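You operate a simulated robot arm through the tools that you are given. There is no shell and no other tool. Be economical: measure what you need, move in short steps, check, and stop when the job is done.

You run a simulated robot arm. Do the job below in one go: nothing can be reset, and whatever is moved stays where it is left.

## Task
Put the second choux bun and the small green cake on the small tray.
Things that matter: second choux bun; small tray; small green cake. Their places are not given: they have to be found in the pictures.

It is judged by the outcome, as a careful person would: the job done as asked, and still so three seconds after it is handed in. It fails if anything else is knocked over, pushed out of place, dropped, spilled or broken.

## Robot
A 6-joint arm with a two-finger parallel gripper, fixed in place. Base frame: the origin is at the foot of the arm, x ahead of it, y to its left, z up; the work surface is at about z = 0. Units: mm, rad, N and s.
With the tool pointing down near the work surface it reaches from about 140 to 580 mm from the base axis. Its first joint turns from -1.152 to 1.152 rad. Payload 2.1 kg.
Tool frame: the origin (TCP) lies between the finger pads and is the grasp point; the fingertips stand 30 mm ahead of it; z points along the fingers, y is the line along which they close. Largest opening 94 mm; finger width 28, thickness 10; the body of the gripper, 50 by 96 mm, starts 55 mm behind the TCP.
Orientation is that of the tool frame in the base frame, as a unit quaternion [x, y, z, w]. With the fingers straight down and closing along the base's y, the tool's x points along the base's -x, its y along +y and its z along -z.

## Interface
- The arm moves only by the tool move_arm. Its argument "moves" is a list of rows, each a list of 7 numbers: the shift along the base's x, y, z in units of 400 mm (1.0 is 400 mm), then the turn, a rotation vector about the base's x, y, z in units of 45 degrees (1.0 is 45 degrees), then the finger opening in mm, from 0 to 94. In form: [[x, y, z, rx, ry, rz, gripper], ...]. A call has 1 to 20 rows; each row is the pose to reach, as a shift and turn from the pose commanded when the call began. A call with a number of a shift or a turn outside -1 to 1 is refused whole. Rows are played at 5 a second. More than 50 mm and 0.15 rad between two rows, or a gripper value outside its range, and nothing of the call is played. Where a pose cannot be reached the arm comes as near as it can. A force on the tool above 40 N (or 10 N above the force at the start of the call, whichever is more), or a blocked arm, ends the call early, and 0.2 s more pass. Each finger travels about 72 mm/s and halts on what it meets, pressing with about 34 N; the grip force reading is that of the motor and also rises with nothing between the fingers. The clock runs only during rows and for 0.2 s after the last one: add rows that repeat a pose to give the fingers time. The reply holds the time, the measured pose of the TCP, the force on the tool along the base axes, the opening and the grip force, in the units named above and with some noise, and new pictures: "views" is both (left out), scene, wrist or none.
- Cameras (640 x 400 px; columns grow to the right, rows downward): "scene" is fixed at [49.7, -378.1, 464.4]; the picture's right is [0.78, -0.63, 0.00], its down [-0.47, -0.58, -0.66] and it looks along [0.42, 0.52, -0.75] (base axes); focal length 266 px, centre (320, 200). "wrist" rides on the gripper at [-37, 0, -58] in the tool frame; the picture's right is [0.00, -1.00, 0.00], its down [0.97, 0.00, -0.24] and it looks along [0.24, 0.00, 0.97] (tool axes); focal length 218 px, centre (320, 200).
- measure_at(camera, pixels): for up to 12 pixels [column, row] of the newest picture of that camera ("zoom" is the newest enlarged one), the place [x, y, z] in the base frame of the surface seen there, good to about 2 mm. No time passes.
- zoom(camera, box): a new picture of the part [left, top, right, bottom] of that camera's present view, enlarged. No time passes.
- hand_in(): hands the job in; it is judged then, once.

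Keep the steps short. Do not move on a guess: measure, check each grasp and each placing, and mend mistakes. In all there are 60 turns and 120 pictures (those below and enlarged ones count). Leave the gripper open and the arm clear of the work at the hand-in unless told otherwise, and finish with a single line.

The tools are called after "Request:" as name(argument=value, ...) on one line, values as JSON. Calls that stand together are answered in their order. move_arm: Moves the arm, as the interface text tells. Its arguments: {"type":"object","properties":{"moves":{"type":"array"},"views":{"type":"string","enum":["both","scene","wrist","none"]}},"required":["moves"]} The other tools are called the same way: measure_at (camera, pixels) gives the place of the surface under pixels of a picture; zoom (camera, box) takes an enlarged picture of a part of a camera's view; hand_in () hands the job in.

At the start:

```text
t: 0.0
tool_pos: [282.7, -39.8, 214.9]
tool_rot: [0.0, 1.0, 0.0, 0.0]
wrist_force: [0.4, 0.0, -0.3]
grip_width: 93.8
grasp_force: 0.0
```

scene: 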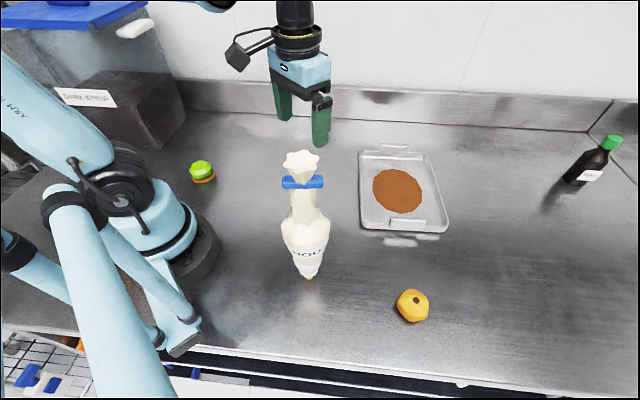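
wrist: 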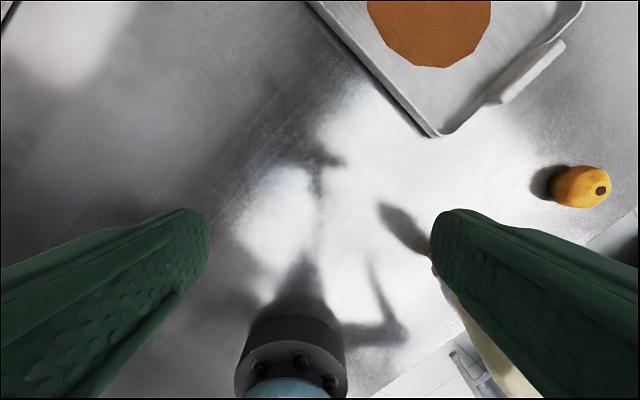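

I see a tray at about (400,190), an orange-yellow bun at (413,305), a green cake at (202,171), and a piping bag standing at (305,220). I'll zoom in on each and measure them.

Request:
zoom(camera="scene", box=[340, 130, 500, 330])

Request:
zoom(camera="scene", box=[0, 60, 340, 400])

Request:
measure_at(camera="scene", pixels=[[413, 300], [413, 320], [400, 305], [428, 305], [201, 166], [202, 181], [190, 172], [214, 172], [398, 190], [302, 155], [308, 278], [305, 240]])

Request:
measure_at(camera="scene", pixels=[[361, 152], [428, 153], [446, 230], [362, 228], [400, 147], [400, 241], [405, 220], [375, 165], [425, 200], [288, 182], [322, 182], [400, 160]])

```text
2.00 times, centred on (420, 230) of scene
```

zoom: 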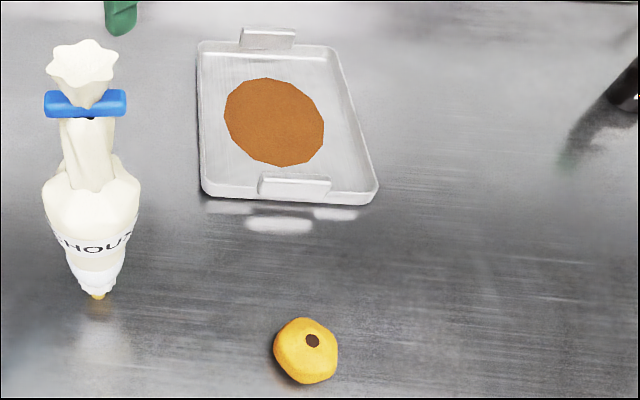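

```text
1.18 times, centred on (170, 230) of scene
```

zoom: 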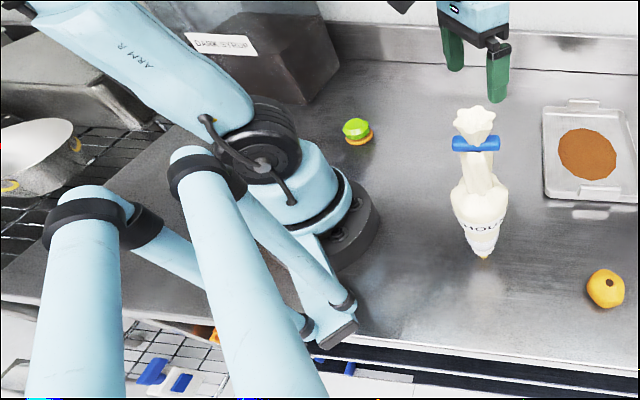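

```text
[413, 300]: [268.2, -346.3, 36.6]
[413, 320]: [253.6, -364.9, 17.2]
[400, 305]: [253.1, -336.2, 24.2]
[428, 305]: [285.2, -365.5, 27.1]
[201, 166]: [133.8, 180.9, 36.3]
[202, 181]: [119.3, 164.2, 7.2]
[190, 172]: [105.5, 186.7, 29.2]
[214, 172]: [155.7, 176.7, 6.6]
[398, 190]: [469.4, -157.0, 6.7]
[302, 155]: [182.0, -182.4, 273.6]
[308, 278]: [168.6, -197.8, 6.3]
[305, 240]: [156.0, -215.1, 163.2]
```

```text
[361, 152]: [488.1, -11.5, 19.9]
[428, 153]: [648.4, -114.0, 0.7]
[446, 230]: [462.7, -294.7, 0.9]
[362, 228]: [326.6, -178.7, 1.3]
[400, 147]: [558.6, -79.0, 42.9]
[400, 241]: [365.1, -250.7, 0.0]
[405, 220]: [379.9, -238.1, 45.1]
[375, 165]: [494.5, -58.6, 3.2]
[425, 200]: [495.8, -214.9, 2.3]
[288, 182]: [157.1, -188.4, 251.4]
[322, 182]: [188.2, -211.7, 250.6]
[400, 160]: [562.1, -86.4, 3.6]
```

The green cake sits on something orange, and there is an orange speck lower left. I'll zoom closer on both and on the tray to look for another bun.

Request:
zoom(camera="scene", box=[170, 150, 234, 190])

Request:
zoom(camera="scene", box=[0, 320, 128, 400])

Request:
zoom(camera="scene", box=[335, 140, 463, 250])

```text
10.00 times, centred on (202, 170) of scene
```

zoom: 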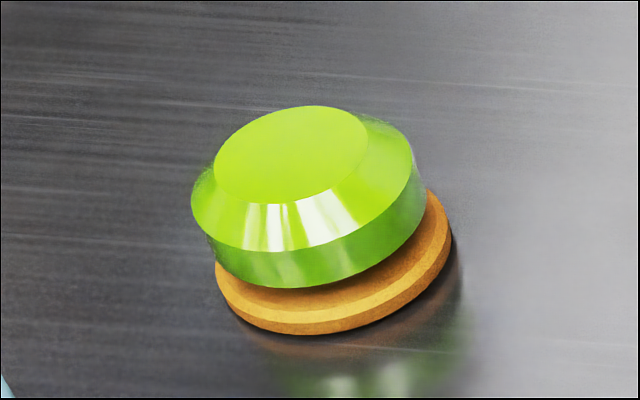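

```text
5.00 times, centred on (64, 360) of scene
```

zoom: 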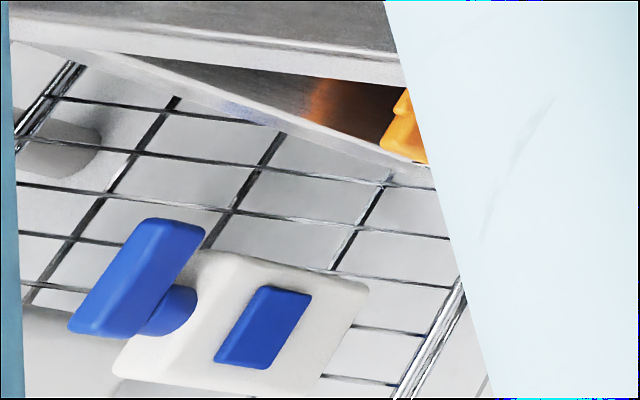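

```text
3.64 times, centred on (399, 195) of scene
```

zoom: 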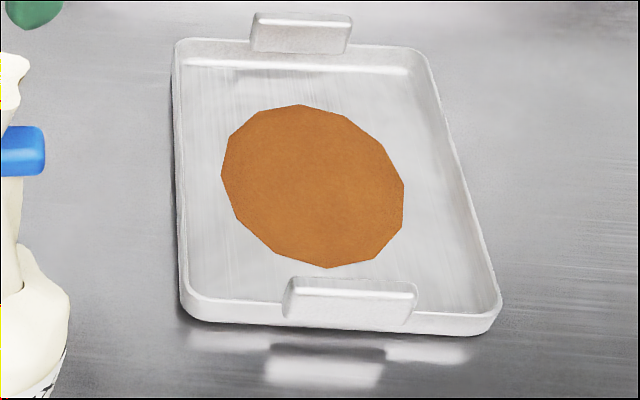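

The orange speck is another tray on the lower rack, out of reach, so the bun on the counter is the one to take. Next I'll measure the tray's rims, floor and brown disc in this zoom.

Request:
measure_at(camera="zoom", pixels=[[300, 106], [327, 265], [224, 180], [402, 190], [185, 300], [178, 45], [415, 52], [492, 318], [205, 280], [470, 295], [440, 250], [220, 90]])

Request:
measure_at(camera="zoom", pixels=[[255, 20], [350, 22], [290, 285], [410, 295], [260, 48], [285, 315], [230, 250], [410, 90], [300, 90], [340, 273], [195, 180], [450, 180]])

```text
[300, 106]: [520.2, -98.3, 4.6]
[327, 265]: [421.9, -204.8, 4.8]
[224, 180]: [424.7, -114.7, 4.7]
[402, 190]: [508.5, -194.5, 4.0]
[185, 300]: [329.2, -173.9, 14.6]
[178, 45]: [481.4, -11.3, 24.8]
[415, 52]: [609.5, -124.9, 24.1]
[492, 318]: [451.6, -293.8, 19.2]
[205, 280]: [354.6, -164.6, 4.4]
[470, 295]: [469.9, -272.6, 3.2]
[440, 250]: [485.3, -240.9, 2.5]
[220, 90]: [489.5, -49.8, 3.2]
```

```text
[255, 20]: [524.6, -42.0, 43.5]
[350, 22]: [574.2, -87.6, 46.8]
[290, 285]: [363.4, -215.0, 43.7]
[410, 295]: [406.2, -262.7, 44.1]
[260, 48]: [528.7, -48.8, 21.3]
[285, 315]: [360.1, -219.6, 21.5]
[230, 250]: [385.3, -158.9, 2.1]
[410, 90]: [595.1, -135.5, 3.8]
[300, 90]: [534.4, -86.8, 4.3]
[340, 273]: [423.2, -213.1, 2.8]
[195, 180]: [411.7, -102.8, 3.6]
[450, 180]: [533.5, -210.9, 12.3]
```

The cake is around (132,175) and the tray centre around (468,-151). The bag stands at (170,-205) and is about 275 tall. It lies on the way to the bun, so I'll be careful there. The cake comes first: I'll measure the dark box near it and move up over the cake at the same height.

Request:
measure_at(camera="scene", pixels=[[180, 110], [150, 145], [110, 80], [165, 85], [130, 28], [60, 15], [110, 135], [50, 120]])

Request:
move_arm(moves=[[-0.05, 0.07, 0, 0, 0, 0, 94], [-0.1, 0.14, 0, 0, 0, 0, 94], [-0.15, 0.21, 0, 0, 0, 0, 94], [-0.2, 0.28, 0, 0, 0, 0, 94], [-0.25, 0.35, 0, 0, 0, 0, 94]])

```text
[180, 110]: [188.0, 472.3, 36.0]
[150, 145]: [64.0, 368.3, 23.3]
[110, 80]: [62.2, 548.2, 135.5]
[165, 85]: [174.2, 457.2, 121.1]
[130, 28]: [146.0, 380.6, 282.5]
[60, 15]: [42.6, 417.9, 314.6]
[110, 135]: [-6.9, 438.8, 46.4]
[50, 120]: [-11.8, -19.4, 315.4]
```

```text
t: 1.2
tool_pos: [181.5, 101.7, 214.5]
tool_rot: [0.0, 1.0, -0.001, 0.0]
wrist_force: [0.2, -0.6, -0.1]
grip_width: 94.4
grasp_force: 0.0
```

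scene: 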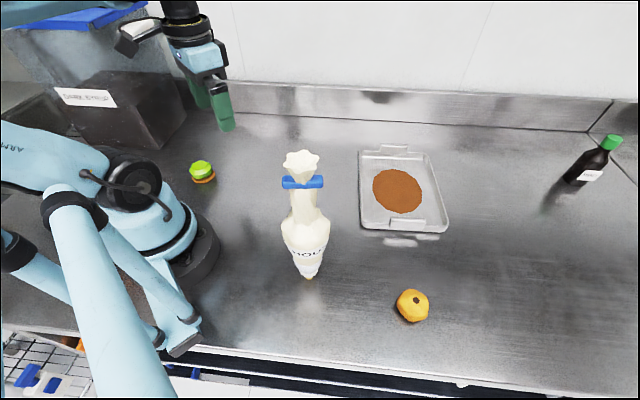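
wrist: 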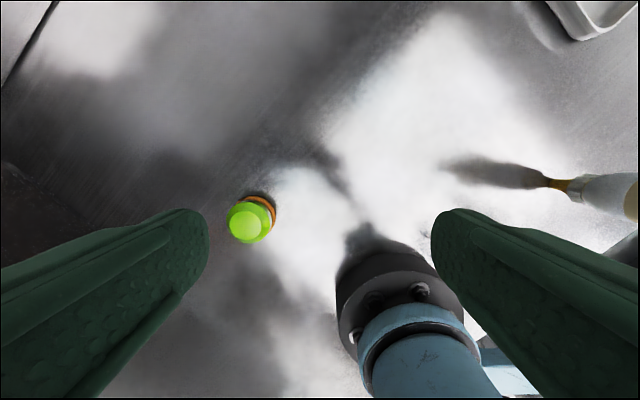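

The cake is visible in the wrist view at (249,219). I'll zoom in and measure it.

Request:
zoom(camera="wrist", box=[218, 194, 282, 250])

Request:
measure_at(camera="wrist", pixels=[[244, 225], [231, 222], [250, 240], [262, 210], [268, 225], [262, 198], [274, 212], [245, 202], [272, 222]])

```text
7.14 times, centred on (250, 222) of wrist
```

zoom: 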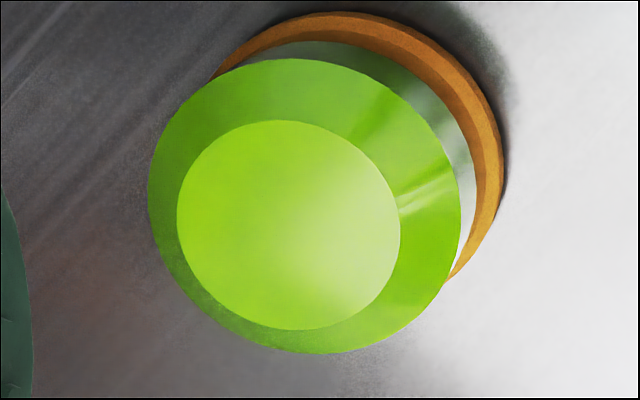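

```text
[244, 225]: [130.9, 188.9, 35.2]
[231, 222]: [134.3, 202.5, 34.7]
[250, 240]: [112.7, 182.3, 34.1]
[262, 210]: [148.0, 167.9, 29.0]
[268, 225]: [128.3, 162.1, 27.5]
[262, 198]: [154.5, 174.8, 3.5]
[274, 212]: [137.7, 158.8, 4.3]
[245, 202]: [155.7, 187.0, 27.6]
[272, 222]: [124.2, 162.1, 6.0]
```

The cake's centre comes out at about (133.5,186.5), roughly 50 mm across and 35 mm high. Next I'll move above it and come down to z≈110, then check.

Request:
move_arm(moves=[[-0.06, 0.106, 0, 0, 0, 0, 94], [-0.12, 0.212, 0, 0, 0, 0, 94], [-0.12, 0.212, -0.1, 0, 0, 0, 94], [-0.12, 0.212, -0.2, 0, 0, 0, 94], [-0.12, 0.212, -0.26, 0, 0, 0, 94]])

```text
t: 2.4
tool_pos: [133.3, 187.3, 110.4]
tool_rot: [0.0, 1.0, -0.001, 0.001]
wrist_force: [-0.5, -0.8, -0.3]
grip_width: 94.0
grasp_force: 0.1
```

scene: 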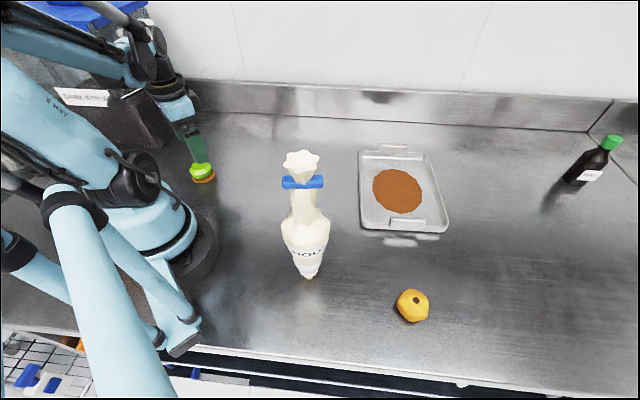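
wrist: 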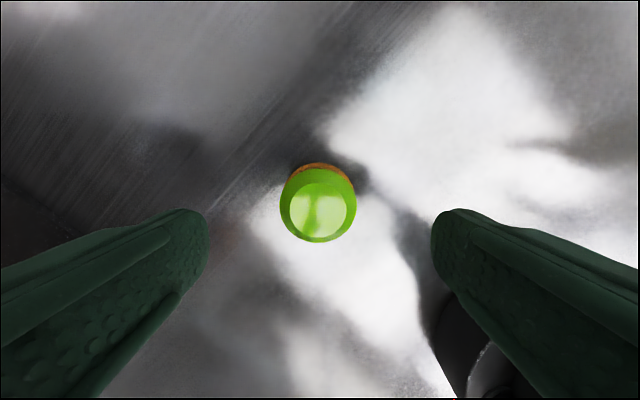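

The cake is centred between the fingers, at column 318. I'll lower to z≈33 and close.

Request:
move_arm(moves=[[0, 0, -0.1, 0, 0, 0, 94], [0, 0, -0.16, 0, 0, 0, 94], [0, 0, -0.1925, 0, 0, 0, 94], [0, 0, -0.1925, 0, 0, 0, 75], [0, 0, -0.1925, 0, 0, 0, 60], [0, 0, -0.1925, 0, 0, 0, 44], [0, 0, -0.1925, 0, 0, 0, 44], [0, 0, -0.1925, 0, 0, 0, 44]])

Request:
zoom(camera="scene", box=[150, 100, 278, 200])

```text
t: 4.2
tool_pos: [134.9, 185.9, 34.1]
tool_rot: [0.0, 1.0, 0.0, 0.0]
wrist_force: [-0.3, 0.8, 0.7]
grip_width: 54.3
grasp_force: 34.7
```

scene: 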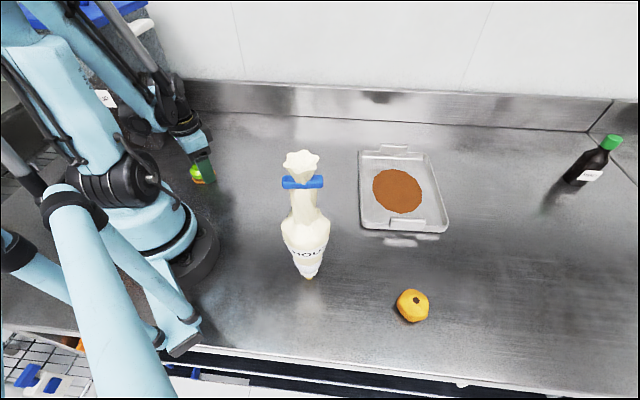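
wrist: 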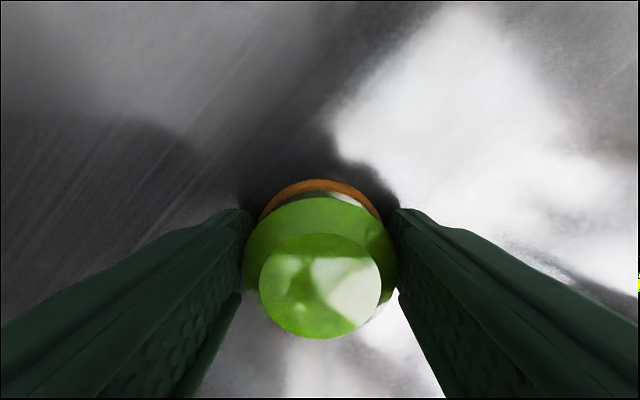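

```text
4.00 times, centred on (214, 150) of scene
```

zoom: 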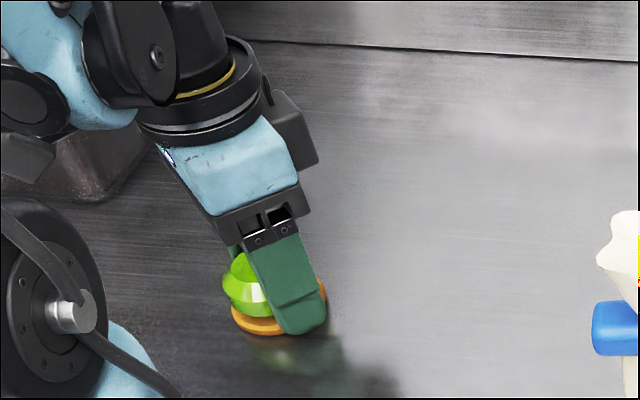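

The grip is firm: 54.3 mm wide at about 35 N. I'll lift a little and check.

Request:
move_arm(moves=[[0, 0, 0.04, 0, 0, 0, 44], [0, 0, 0.12, 0, 0, 0, 44], [0, 0, 0.12, 0, 0, 0, 44]])

Request:
zoom(camera="scene", box=[150, 100, 278, 200])

```text
t: 5.0
tool_pos: [135.1, 183.7, 83.6]
tool_rot: [0.0, 1.0, 0.001, 0.0]
wrist_force: [0.3, -0.3, 0.2]
grip_width: 54.4
grasp_force: 33.6
```

scene: 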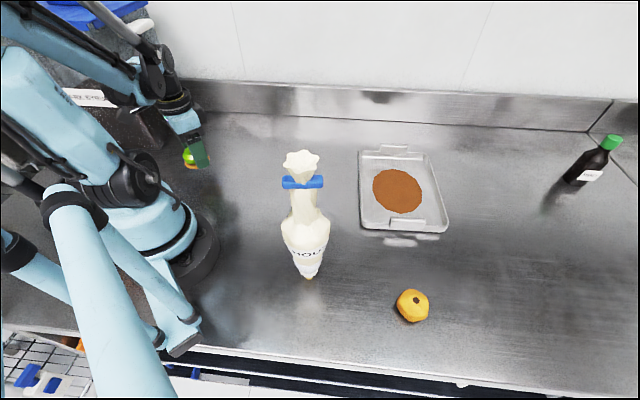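
wrist: 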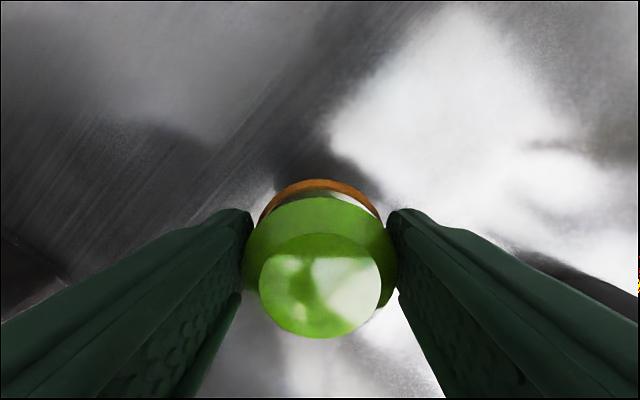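

```text
4.00 times, centred on (214, 150) of scene
```

zoom: 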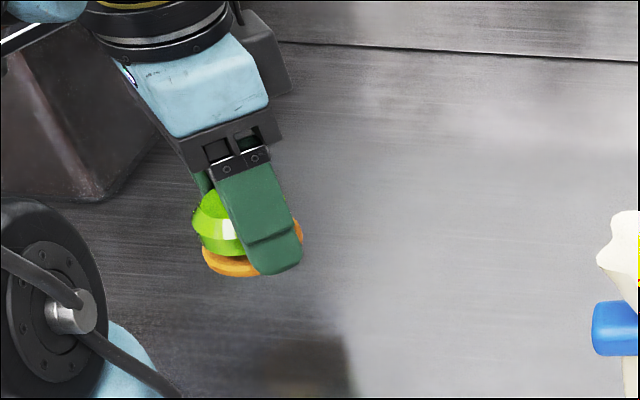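

The cake is held and came up in one piece. I'll raise it and carry it over the counter, away from the bag, toward the tray's far-left corner (489,-63). I stop high to look at the tray.

Request:
move_arm(moves=[[0, 0, 0.1, 0, 0, 0, 44], [0, 0, 0.2, 0, 0, 0, 44], [0.08, -0.055, 0.25, 0, 0, 0, 44], [0.16, -0.115, 0.29, 0, 0, 0.1, 44], [0.25, -0.18, 0.29, 0, 0, 0.2, 44], [0.34, -0.24, 0.29, 0, 0, 0.3, 44], [0.43, -0.3, 0.29, 0, 0, 0.4, 44], [0.52, -0.36, 0.29, 0, 0, 0.5, 44], [0.61, -0.43, 0.29, 0, 0, 0.6, 44], [0.7, -0.49, 0.29, 0, 0, 0.7, 44], [0.74, -0.55, 0.29, 0, 0, 0.8, 44], [0.74, -0.55, 0.29, 0, 0, 0.9, 44]])

```text
t: 7.6
tool_pos: [429.4, -36.1, 197.5]
tool_rot: [-0.346, 0.938, 0.0, -0.001]
wrist_force: [0.4, -1.0, -1.2]
grip_width: 54.4
grasp_force: 33.8
```

scene: 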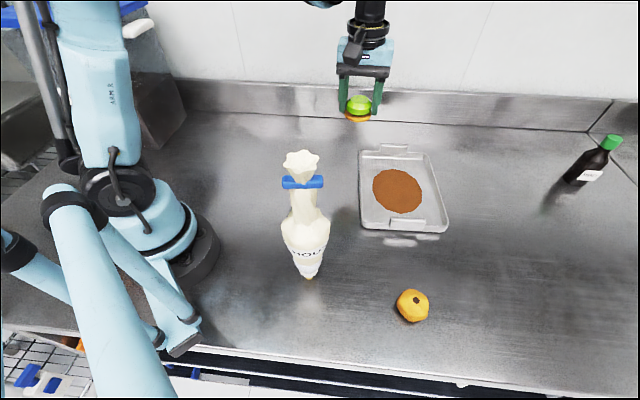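
wrist: 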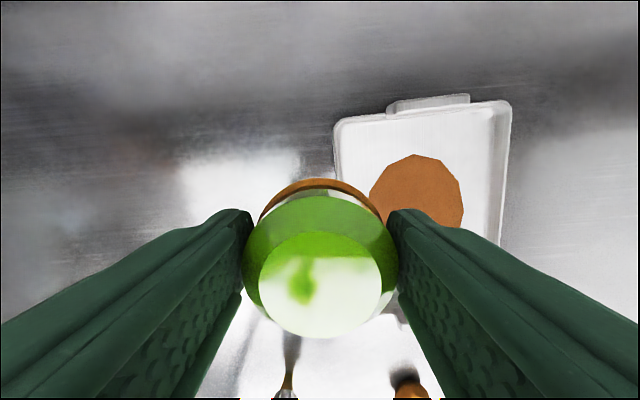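

The tray is in view in the wrist picture. I'll measure its rim, inner edges and disc edge from here.

Request:
measure_at(camera="wrist", pixels=[[340, 122], [336, 140], [343, 140], [350, 140], [345, 170], [370, 117], [370, 124], [500, 108], [488, 150], [497, 150], [504, 150], [340, 180]])

Request:
measure_at(camera="wrist", pixels=[[410, 156], [373, 190], [385, 170], [440, 165], [462, 190], [425, 115], [425, 105], [480, 120], [416, 190], [360, 160], [430, 140], [350, 190]])

Request:
zoom(camera="wrist", box=[320, 90, 530, 220])

```text
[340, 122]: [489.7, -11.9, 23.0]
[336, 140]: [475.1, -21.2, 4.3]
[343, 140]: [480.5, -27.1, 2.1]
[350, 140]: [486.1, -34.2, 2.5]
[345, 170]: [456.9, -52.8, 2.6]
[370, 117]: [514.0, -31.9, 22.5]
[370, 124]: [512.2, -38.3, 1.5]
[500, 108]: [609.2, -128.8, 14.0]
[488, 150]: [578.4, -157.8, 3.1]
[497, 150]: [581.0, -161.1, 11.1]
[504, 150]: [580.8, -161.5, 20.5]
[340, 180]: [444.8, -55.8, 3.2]
```

```text
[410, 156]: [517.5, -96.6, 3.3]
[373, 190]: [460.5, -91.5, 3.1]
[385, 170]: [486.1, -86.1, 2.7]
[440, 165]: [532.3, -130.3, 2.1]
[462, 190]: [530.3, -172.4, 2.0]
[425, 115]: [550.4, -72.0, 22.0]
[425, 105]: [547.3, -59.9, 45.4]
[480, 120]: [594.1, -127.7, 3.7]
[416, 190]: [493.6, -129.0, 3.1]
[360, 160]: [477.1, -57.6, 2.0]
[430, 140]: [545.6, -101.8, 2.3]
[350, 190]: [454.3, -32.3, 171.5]
```

```text
3.05 times, centred on (425, 155) of wrist
```

zoom: 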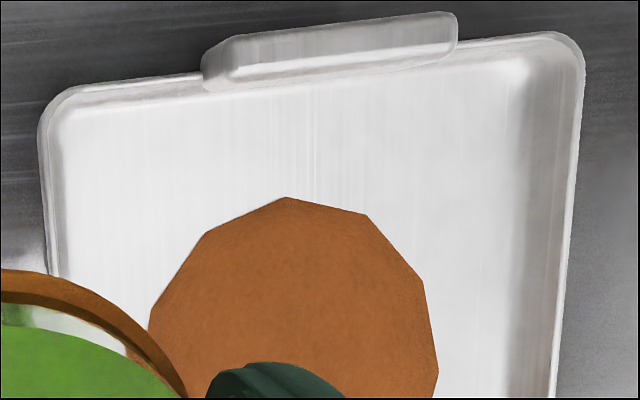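

By my measurements the tray's sides run at about 46°. Its interior has a free corner next to the far-left walls. I'll go above (497.5,-63.7), line the fingers up with the tray, and come down to z≈100.

Request:
move_arm(moves=[[0.08, -0.035, 0, 0, 0, 0.06, 44], [0.169, -0.07, 0, 0, 0, 0.122, 44], [0.169, -0.07, -0.1, 0, 0, 0.122, 44], [0.169, -0.07, -0.2, 0, 0, 0.122, 44], [0.169, -0.07, -0.245, 0, 0, 0.122, 44], [0.169, -0.07, -0.245, 0, 0, 0.122, 44]])

Request:
zoom(camera="scene", box=[335, 90, 463, 250])

```text
t: 9.0
tool_pos: [499.7, -62.2, 98.9]
tool_rot: [-0.39, 0.921, 0.0, 0.0]
wrist_force: [0.2, -0.1, 0.2]
grip_width: 54.4
grasp_force: 34.3
```

scene: 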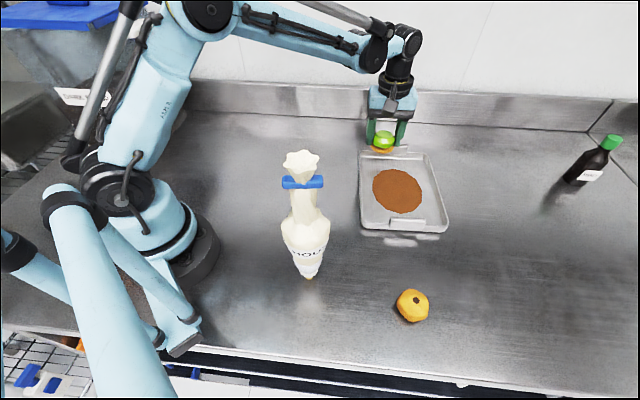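
wrist: 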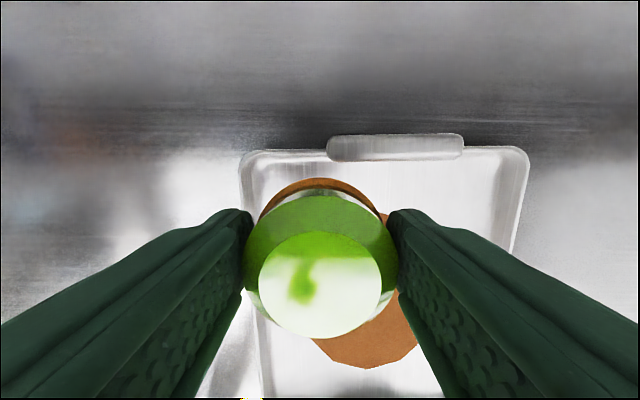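

```text
2.50 times, centred on (399, 170) of scene
```

zoom: 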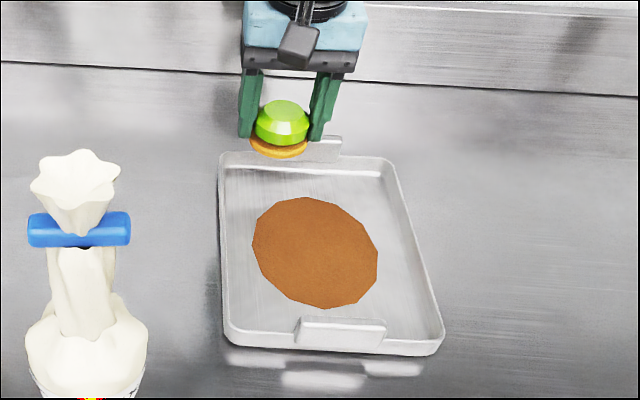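

The cake hangs over the corner. I'll re-measure the left and top inner walls from this nearer view, and the forearm's height as well, because that matters later near the bag.

Request:
measure_at(camera="wrist", pixels=[[245, 170], [255, 180], [252, 190], [275, 152], [280, 165], [262, 170], [320, 172], [300, 170], [262, 340], [270, 360], [254, 170], [410, 330]])

Request:
measure_at(camera="scene", pixels=[[250, 25], [290, 45], [340, 60], [400, 40], [205, 10], [398, 70], [375, 55], [320, 35]])

Request:
zoom(camera="wrist", box=[220, 130, 420, 400])

```text
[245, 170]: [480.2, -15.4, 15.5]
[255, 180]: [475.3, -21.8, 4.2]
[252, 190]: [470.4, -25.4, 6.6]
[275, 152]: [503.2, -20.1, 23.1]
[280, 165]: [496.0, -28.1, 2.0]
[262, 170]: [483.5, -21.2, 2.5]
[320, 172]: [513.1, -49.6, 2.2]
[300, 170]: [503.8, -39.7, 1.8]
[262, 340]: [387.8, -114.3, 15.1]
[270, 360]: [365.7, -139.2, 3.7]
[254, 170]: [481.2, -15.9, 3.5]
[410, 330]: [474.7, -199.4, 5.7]
```

```text
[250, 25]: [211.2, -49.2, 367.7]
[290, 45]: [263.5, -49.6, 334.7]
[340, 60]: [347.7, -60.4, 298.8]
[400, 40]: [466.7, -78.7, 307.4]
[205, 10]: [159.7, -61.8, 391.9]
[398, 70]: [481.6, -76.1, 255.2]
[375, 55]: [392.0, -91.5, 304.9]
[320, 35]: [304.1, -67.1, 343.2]
```

```text
1.48 times, centred on (320, 265) of wrist
```

zoom: 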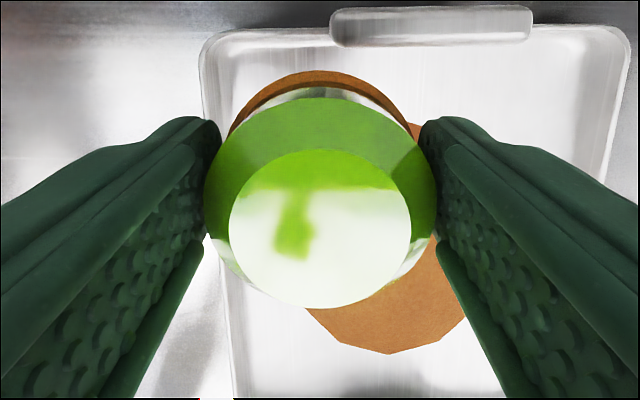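

The inner left wall is at v≈358, so there is room for the finger. I'll lower the cake to just above the tray floor.

Request:
move_arm(moves=[[-0.007, -0.002, -0.06, 0, 0, 0, 44], [-0.007, -0.002, -0.11, 0, 0, 0, 44], [-0.007, -0.002, -0.14, 0, 0, 0, 44], [-0.007, -0.002, -0.1525, 0, 0, 0, 44], [-0.007, -0.002, -0.1525, 0, 0, 0, 44]])

Request:
zoom(camera="scene", box=[340, 110, 468, 190])

```text
t: 10.2
tool_pos: [496.0, -63.9, 38.5]
tool_rot: [-0.391, 0.92, 0.0, 0.0]
wrist_force: [-0.1, -0.4, -0.3]
grip_width: 54.4
grasp_force: 33.8
```

scene: 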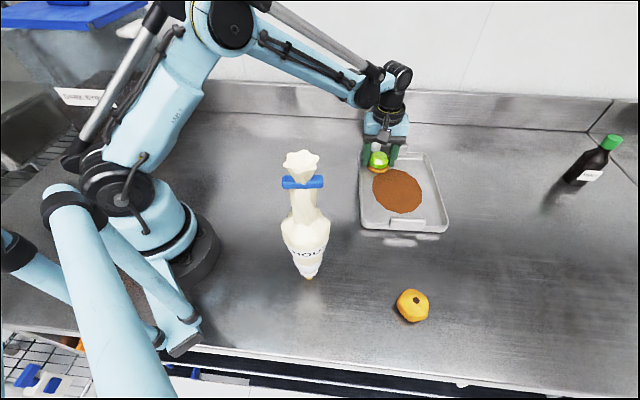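
wrist: 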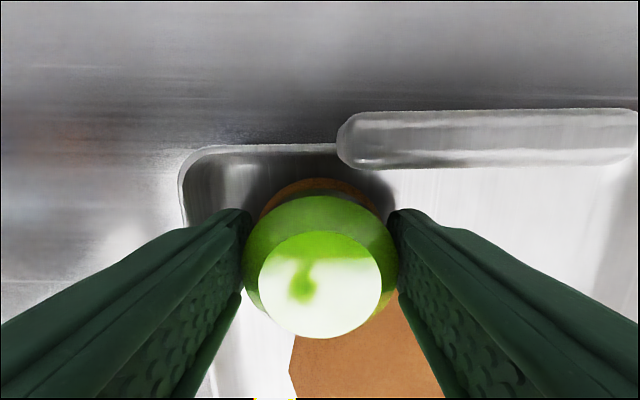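

```text
5.00 times, centred on (404, 150) of scene
```

zoom: 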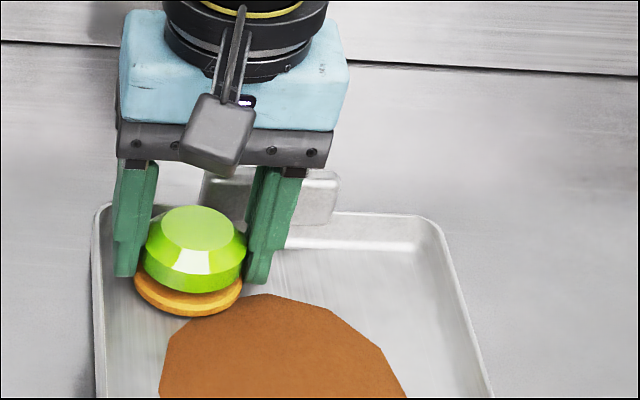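

The cake is just above the floor and the outer finger is clear of the wall. I'll lower the last 2 mm, open gently while easing inward, and then rise.

Request:
move_arm(moves=[[0.0035, 0.0035, 0, 0, 0, 0, 44], [0.0035, 0.0035, -0.005, 0, 0, 0, 44], [0.0035, 0.0035, -0.005, 0, 0, 0, 44], [0.0035, 0.0035, -0.005, 0, 0, 0, 57], [0.0089, -0.0017, -0.005, 0, 0, 0, 64], [0.0089, -0.0017, -0.005, 0, 0, 0, 64]])

Request:
zoom(camera="wrist", box=[160, 130, 440, 400])

```text
t: 11.6
tool_pos: [500.1, -63.1, 36.8]
tool_rot: [-0.391, 0.92, 0.001, 0.0]
wrist_force: [-1.0, -0.4, -0.4]
grip_width: 64.2
grasp_force: 0.1
```

scene: 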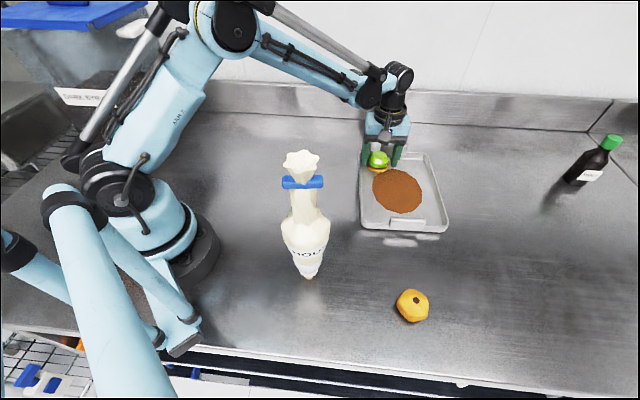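
wrist: 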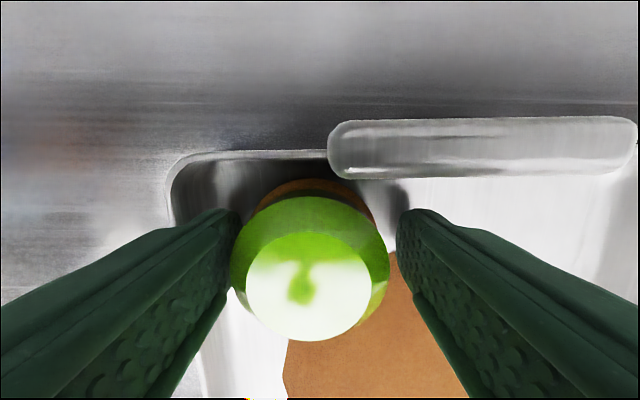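

```text
1.48 times, centred on (300, 265) of wrist
```

zoom: 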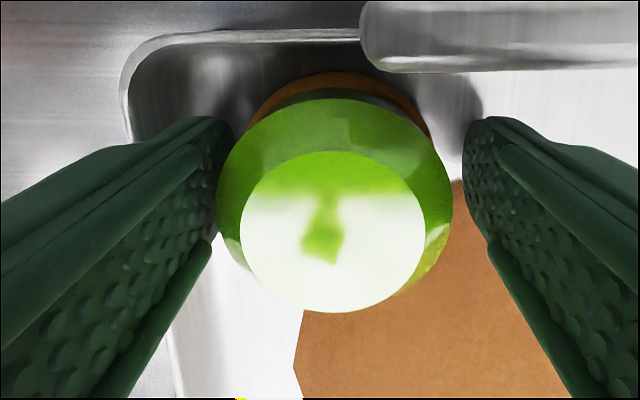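

It's released. I'll lift straight up, easing 1 mm more away from the wall, and look down at it.

Request:
move_arm(moves=[[0.0018, -0.0018, 0, 0, 0, 0, 66], [0.0018, -0.0018, 0.03, 0, 0, 0, 66], [0.0018, -0.0018, 0.13, 0, 0, 0, 66], [0.0018, -0.0018, 0.25, 0, 0, 0, 80], [0.0018, -0.0018, 0.37, 0, 0, 0, 94], [0.0018, -0.0018, 0.42, 0, 0, 0, 94]])

Request:
zoom(camera="wrist", box=[200, 90, 460, 270])

Request:
measure_at(camera="scene", pixels=[[305, 153], [302, 170], [285, 215], [330, 215], [283, 235], [327, 235], [296, 200], [316, 200], [290, 160], [318, 160]])

```text
t: 13.0
tool_pos: [500.1, -65.0, 204.9]
tool_rot: [-0.391, 0.92, 0.0, 0.0]
wrist_force: [-0.4, 0.1, 1.1]
grip_width: 93.8
grasp_force: 0.0
```

scene: 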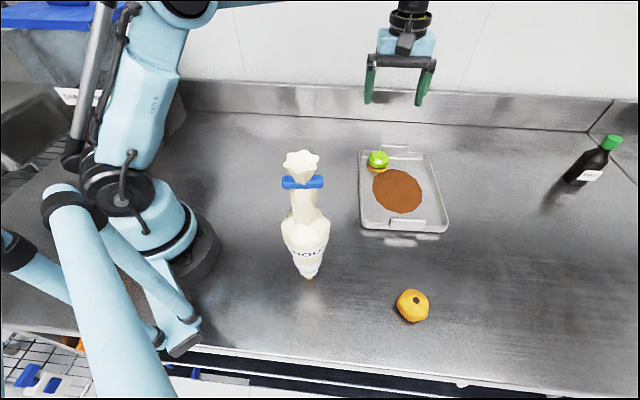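
wrist: 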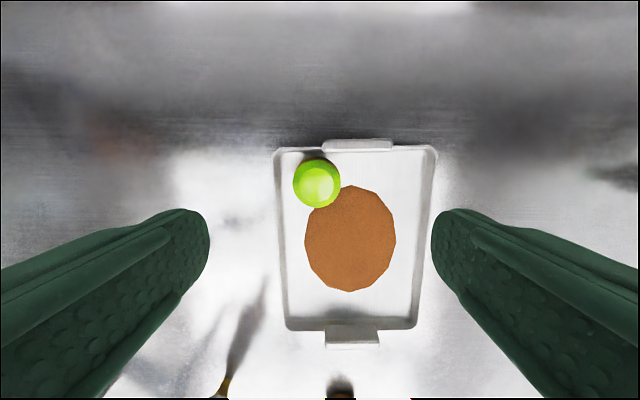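

```text
2.22 times, centred on (330, 180) of wrist
```

zoom: 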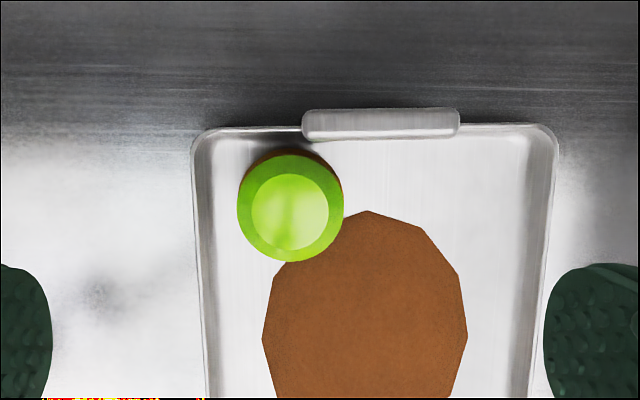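

```text
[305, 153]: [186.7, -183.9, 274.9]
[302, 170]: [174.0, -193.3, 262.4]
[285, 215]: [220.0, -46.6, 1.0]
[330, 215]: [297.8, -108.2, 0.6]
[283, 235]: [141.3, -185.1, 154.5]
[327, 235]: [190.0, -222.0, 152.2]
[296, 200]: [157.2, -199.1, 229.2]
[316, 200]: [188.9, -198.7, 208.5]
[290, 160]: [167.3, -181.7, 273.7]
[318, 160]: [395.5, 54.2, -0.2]
```

The cake stands in the corner of the tray, upright. Now the bun, at about (268,-356). It lies in nearly the same direction from the base as the bag (170,-200, 275 tall), so the forearm could sweep over the bag's top. I'll rise to z≈300 first, swing across high, and look.

Request:
move_arm(moves=[[0, 0, 0.11, 0, 0, 0, 94], [0, 0, 0.22, 0, 0, 0, 94], [-0.07, -0.09, 0.235, 0, 0, -0.03, 94], [-0.14, -0.18, 0.235, 0, 0, -0.06, 94], [-0.21, -0.27, 0.235, 0, 0, -0.09, 94], [-0.29, -0.36, 0.235, 0, 0, -0.12, 94], [-0.36, -0.45, 0.235, 0, 0, -0.15, 94]])

```text
t: 14.6
tool_pos: [355.7, -244.6, 297.6]
tool_rot: [-0.337, 0.942, 0.0, 0.001]
wrist_force: [0.0, 0.9, 0.1]
grip_width: 93.9
grasp_force: 0.1
```

scene: 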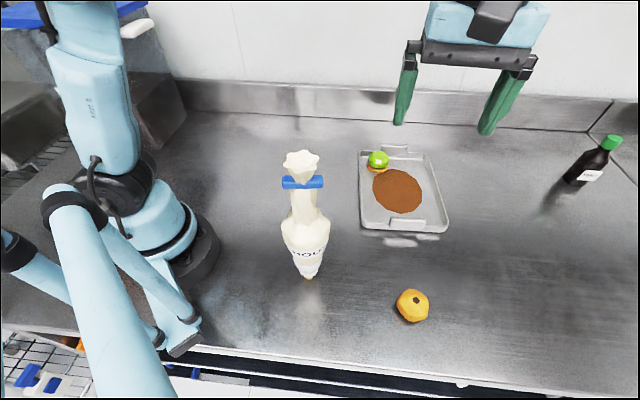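
wrist: 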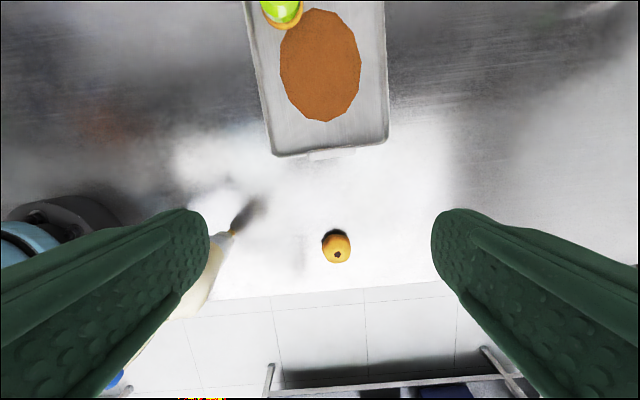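

The bun is at (337,247) in the wrist view. I'll zoom in and measure its shape.

Request:
zoom(camera="wrist", box=[305, 222, 369, 272])

Request:
measure_at(camera="wrist", pixels=[[336, 247], [324, 247], [348, 247], [336, 235], [336, 260], [337, 254]])

Request:
zoom(camera="scene", box=[381, 280, 445, 330])

```text
8.00 times, centred on (337, 247) of wrist
```

zoom: 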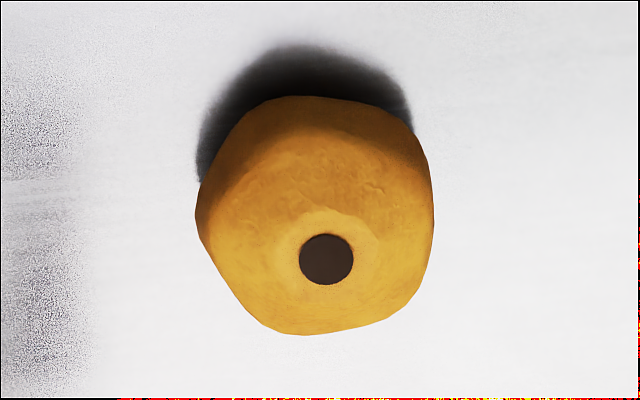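

```text
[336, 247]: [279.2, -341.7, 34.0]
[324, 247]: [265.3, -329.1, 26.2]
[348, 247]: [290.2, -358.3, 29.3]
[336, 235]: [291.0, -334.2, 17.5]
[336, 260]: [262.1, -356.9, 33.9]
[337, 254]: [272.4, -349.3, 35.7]
```

```text
8.00 times, centred on (413, 305) of scene
```

zoom: 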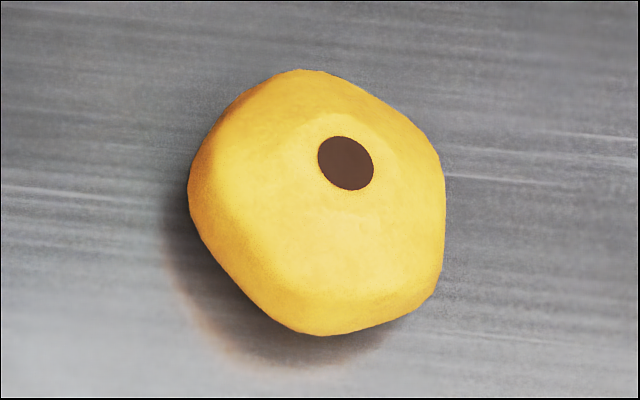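

The bun's centre is at about (272,-349), roughly 48 mm across and 37 mm tall. I'll go above it while still high. I lean the tool 22° so the wrist and forearm sit on the far side of the bag, away from its top, and then look.

Request:
move_arm(moves=[[-0.052, -0.065, 0, 0.06, -0.077, -0.007, 94], [-0.105, -0.13, 0, 0.12, -0.154, -0.014, 94], [-0.157, -0.195, 0, 0.18, -0.23, -0.02, 94], [-0.209, -0.261, 0, 0.24, -0.308, -0.028, 94], [-0.209, -0.261, 0, 0.301, -0.386, -0.033, 94], [-0.209, -0.261, -0.05, 0.301, -0.386, -0.033, 94]])

```text
t: 16.0
tool_pos: [271.8, -348.0, 278.5]
tool_rot: [-0.318, 0.929, 0.06, 0.182]
wrist_force: [-0.3, 0.8, -0.7]
grip_width: 94.3
grasp_force: 0.1
```

scene: 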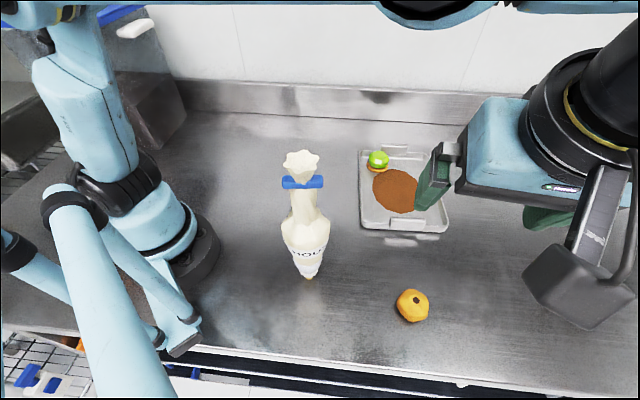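
wrist: 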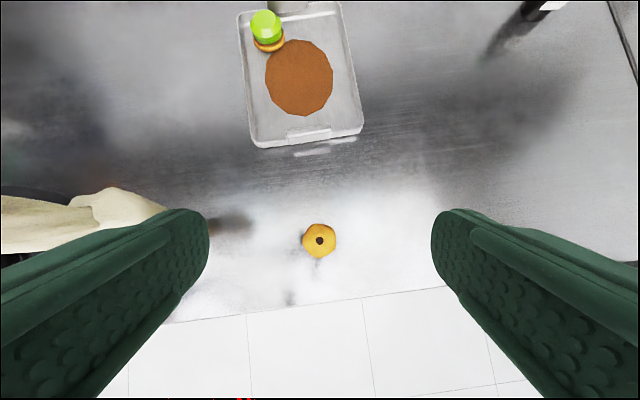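

The lean is right and the bun is centred in the wrist view at (319,240). I'll come down in steps, watching the forearm against the bag.

Request:
move_arm(moves=[[0, 0, -0.1, 0, 0, 0, 94], [0, 0, -0.2, 0, 0, 0, 94], [0, 0, -0.25, 0, 0, 0, 94]])

```text
t: 16.8
tool_pos: [273.5, -350.1, 178.1]
tool_rot: [-0.318, 0.929, 0.06, 0.182]
wrist_force: [-0.6, -0.1, 1.0]
grip_width: 93.9
grasp_force: 0.2
```

scene: 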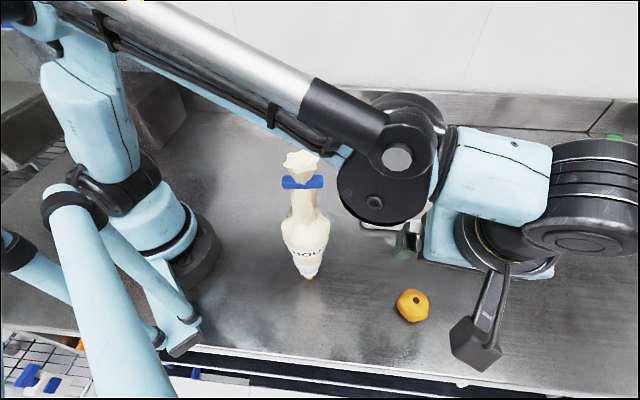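
wrist: 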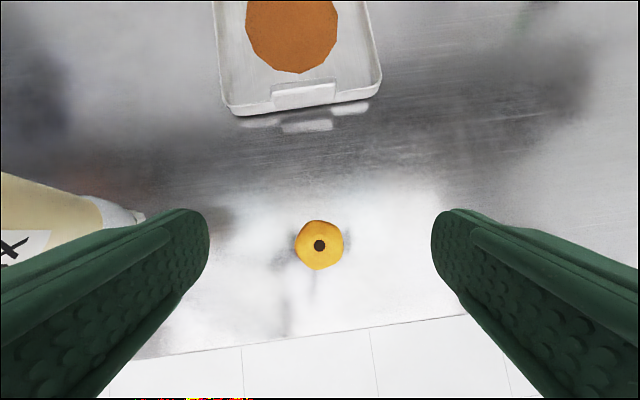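

The forearm now passes near the bag in the picture. I'll measure its edges.

Request:
measure_at(camera="scene", pixels=[[330, 145], [280, 122], [230, 95], [180, 65], [340, 162], [350, 205], [376, 203], [398, 160], [250, 60], [320, 95], [303, 153], [290, 142]])

Request:
zoom(camera="scene", box=[220, 60, 460, 230])

```text
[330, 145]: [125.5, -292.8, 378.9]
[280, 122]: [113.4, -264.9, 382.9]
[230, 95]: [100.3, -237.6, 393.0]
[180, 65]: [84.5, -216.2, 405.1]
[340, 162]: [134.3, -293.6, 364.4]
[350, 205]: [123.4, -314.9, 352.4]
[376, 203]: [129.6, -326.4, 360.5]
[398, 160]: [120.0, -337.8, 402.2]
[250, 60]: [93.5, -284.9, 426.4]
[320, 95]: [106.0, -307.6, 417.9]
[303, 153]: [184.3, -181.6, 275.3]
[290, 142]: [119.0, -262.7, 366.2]
```

```text
2.35 times, centred on (340, 145) of scene
```

zoom: 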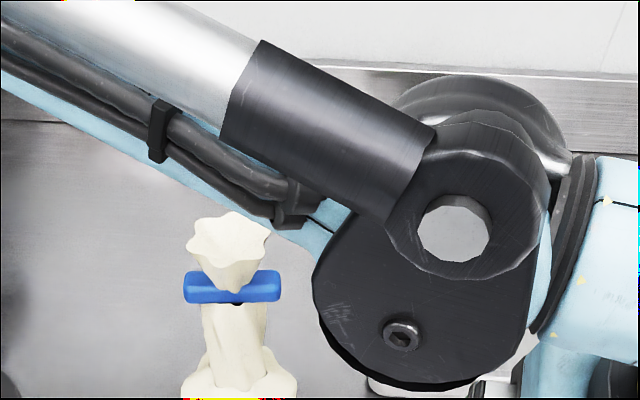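

The forearm's underside is at about z 350 near the bag, which tops out at 275, and it lies to one side. I'll go down another 60 mm and re-measure.

Request:
move_arm(moves=[[0, 0, -0.08, 0, 0, 0, 94], [0, 0, -0.15, 0, 0, 0, 94]])

Request:
zoom(camera="scene", box=[220, 60, 460, 230])

```text
t: 17.4
tool_pos: [273.1, -350.9, 118.0]
tool_rot: [-0.318, 0.929, 0.061, 0.181]
wrist_force: [0.6, 0.8, -0.2]
grip_width: 94.3
grasp_force: 0.1
```

scene: 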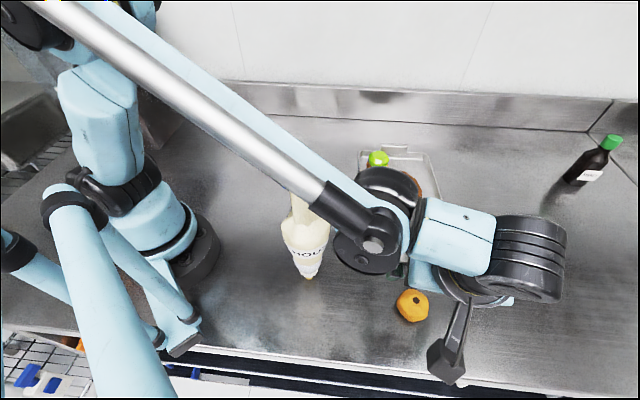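
wrist: 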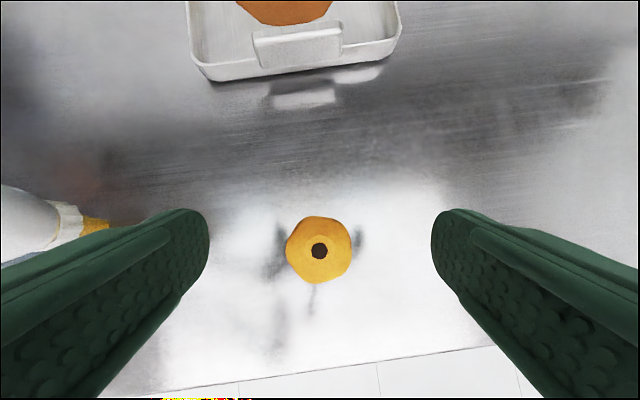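

```text
2.35 times, centred on (340, 145) of scene
```

zoom: 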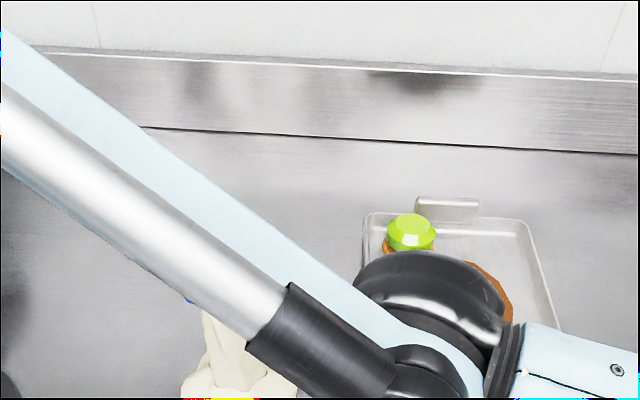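

The forearm now hides the bag's top, so I'll measure the forearm's bag-facing edge and its lower edge.

Request:
measure_at(camera="scene", pixels=[[300, 148], [250, 110], [335, 177], [200, 72], [260, 165], [290, 185], [230, 145], [395, 178], [375, 170], [345, 240], [360, 262], [340, 195]])

Request:
measure_at(camera="scene", pixels=[[316, 166], [320, 170], [280, 140], [300, 160], [296, 198], [270, 174], [340, 260], [335, 230], [410, 190], [300, 240], [320, 235], [360, 185]])

```text
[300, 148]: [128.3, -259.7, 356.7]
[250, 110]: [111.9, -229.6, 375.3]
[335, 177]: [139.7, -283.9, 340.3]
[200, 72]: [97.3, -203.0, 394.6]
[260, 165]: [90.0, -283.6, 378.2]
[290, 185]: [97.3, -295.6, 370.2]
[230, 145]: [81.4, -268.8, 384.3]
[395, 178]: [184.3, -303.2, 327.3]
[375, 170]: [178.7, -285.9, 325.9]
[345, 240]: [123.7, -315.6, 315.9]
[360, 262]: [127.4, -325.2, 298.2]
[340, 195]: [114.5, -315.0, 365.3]
```

```text
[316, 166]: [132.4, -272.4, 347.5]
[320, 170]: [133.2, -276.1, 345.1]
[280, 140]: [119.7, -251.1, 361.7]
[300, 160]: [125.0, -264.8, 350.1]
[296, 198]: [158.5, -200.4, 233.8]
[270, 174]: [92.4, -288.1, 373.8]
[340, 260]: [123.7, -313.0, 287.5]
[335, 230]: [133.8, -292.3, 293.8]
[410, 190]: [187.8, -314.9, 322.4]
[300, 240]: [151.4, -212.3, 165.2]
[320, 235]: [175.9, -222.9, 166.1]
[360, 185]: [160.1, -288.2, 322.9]
```

The bag-facing face of the forearm is about 64 mm sideways from the bag's axis, which leaves about 40 mm clearance. It's safe to go lower. I'll descend to z≈37 with a small shift so the leaning fingers straddle the bun's centre.

Request:
move_arm(moves=[[-0.008, -0.003, -0.06, 0, 0, 0, 94], [-0.017, -0.0065, -0.12, 0, 0, 0, 94]])

```text
t: 18.0
tool_pos: [266.3, -352.3, 71.9]
tool_rot: [-0.319, 0.929, 0.06, 0.18]
wrist_force: [0.5, 0.2, 0.4]
grip_width: 94.0
grasp_force: 0.1
```

scene: 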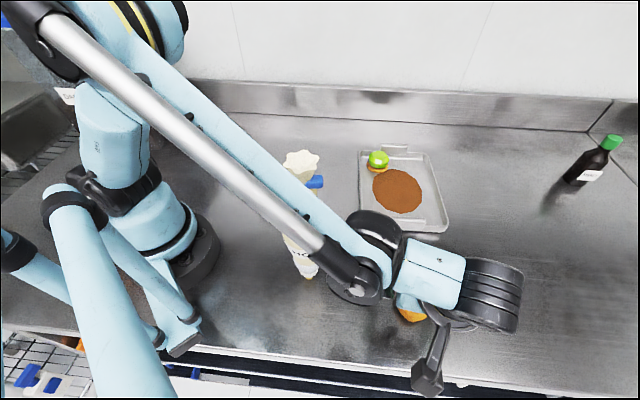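
wrist: 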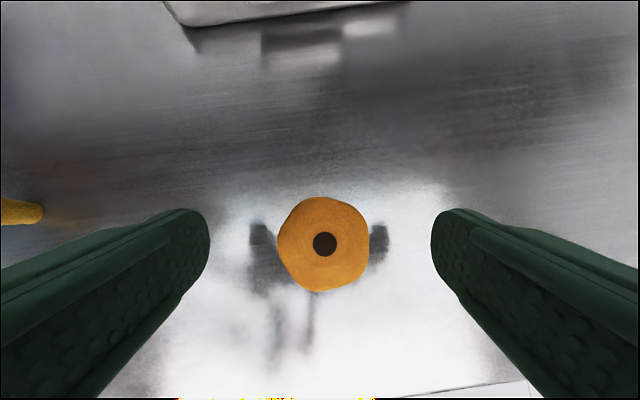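

The bag is still in place and the bun is centred. I'll check the clearance again, then make the final drop.

Request:
measure_at(camera="scene", pixels=[[250, 145], [280, 170], [305, 190], [320, 203], [355, 222], [370, 215], [390, 225], [302, 158], [315, 182]])

Request:
measure_at(camera="wrist", pixels=[[325, 244], [282, 244], [365, 244], [322, 205], [322, 285], [300, 240], [345, 240]])

```text
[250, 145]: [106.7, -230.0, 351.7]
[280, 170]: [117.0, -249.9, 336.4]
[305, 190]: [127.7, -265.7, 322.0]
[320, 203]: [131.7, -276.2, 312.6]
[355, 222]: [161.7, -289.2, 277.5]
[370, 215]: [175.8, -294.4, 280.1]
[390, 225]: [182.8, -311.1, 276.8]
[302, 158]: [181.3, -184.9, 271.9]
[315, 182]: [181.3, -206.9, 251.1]
```

```text
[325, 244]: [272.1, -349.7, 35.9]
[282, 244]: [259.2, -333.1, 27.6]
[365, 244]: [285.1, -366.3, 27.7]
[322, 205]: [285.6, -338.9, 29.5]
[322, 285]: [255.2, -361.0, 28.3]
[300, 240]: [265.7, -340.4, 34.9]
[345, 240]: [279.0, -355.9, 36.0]
```

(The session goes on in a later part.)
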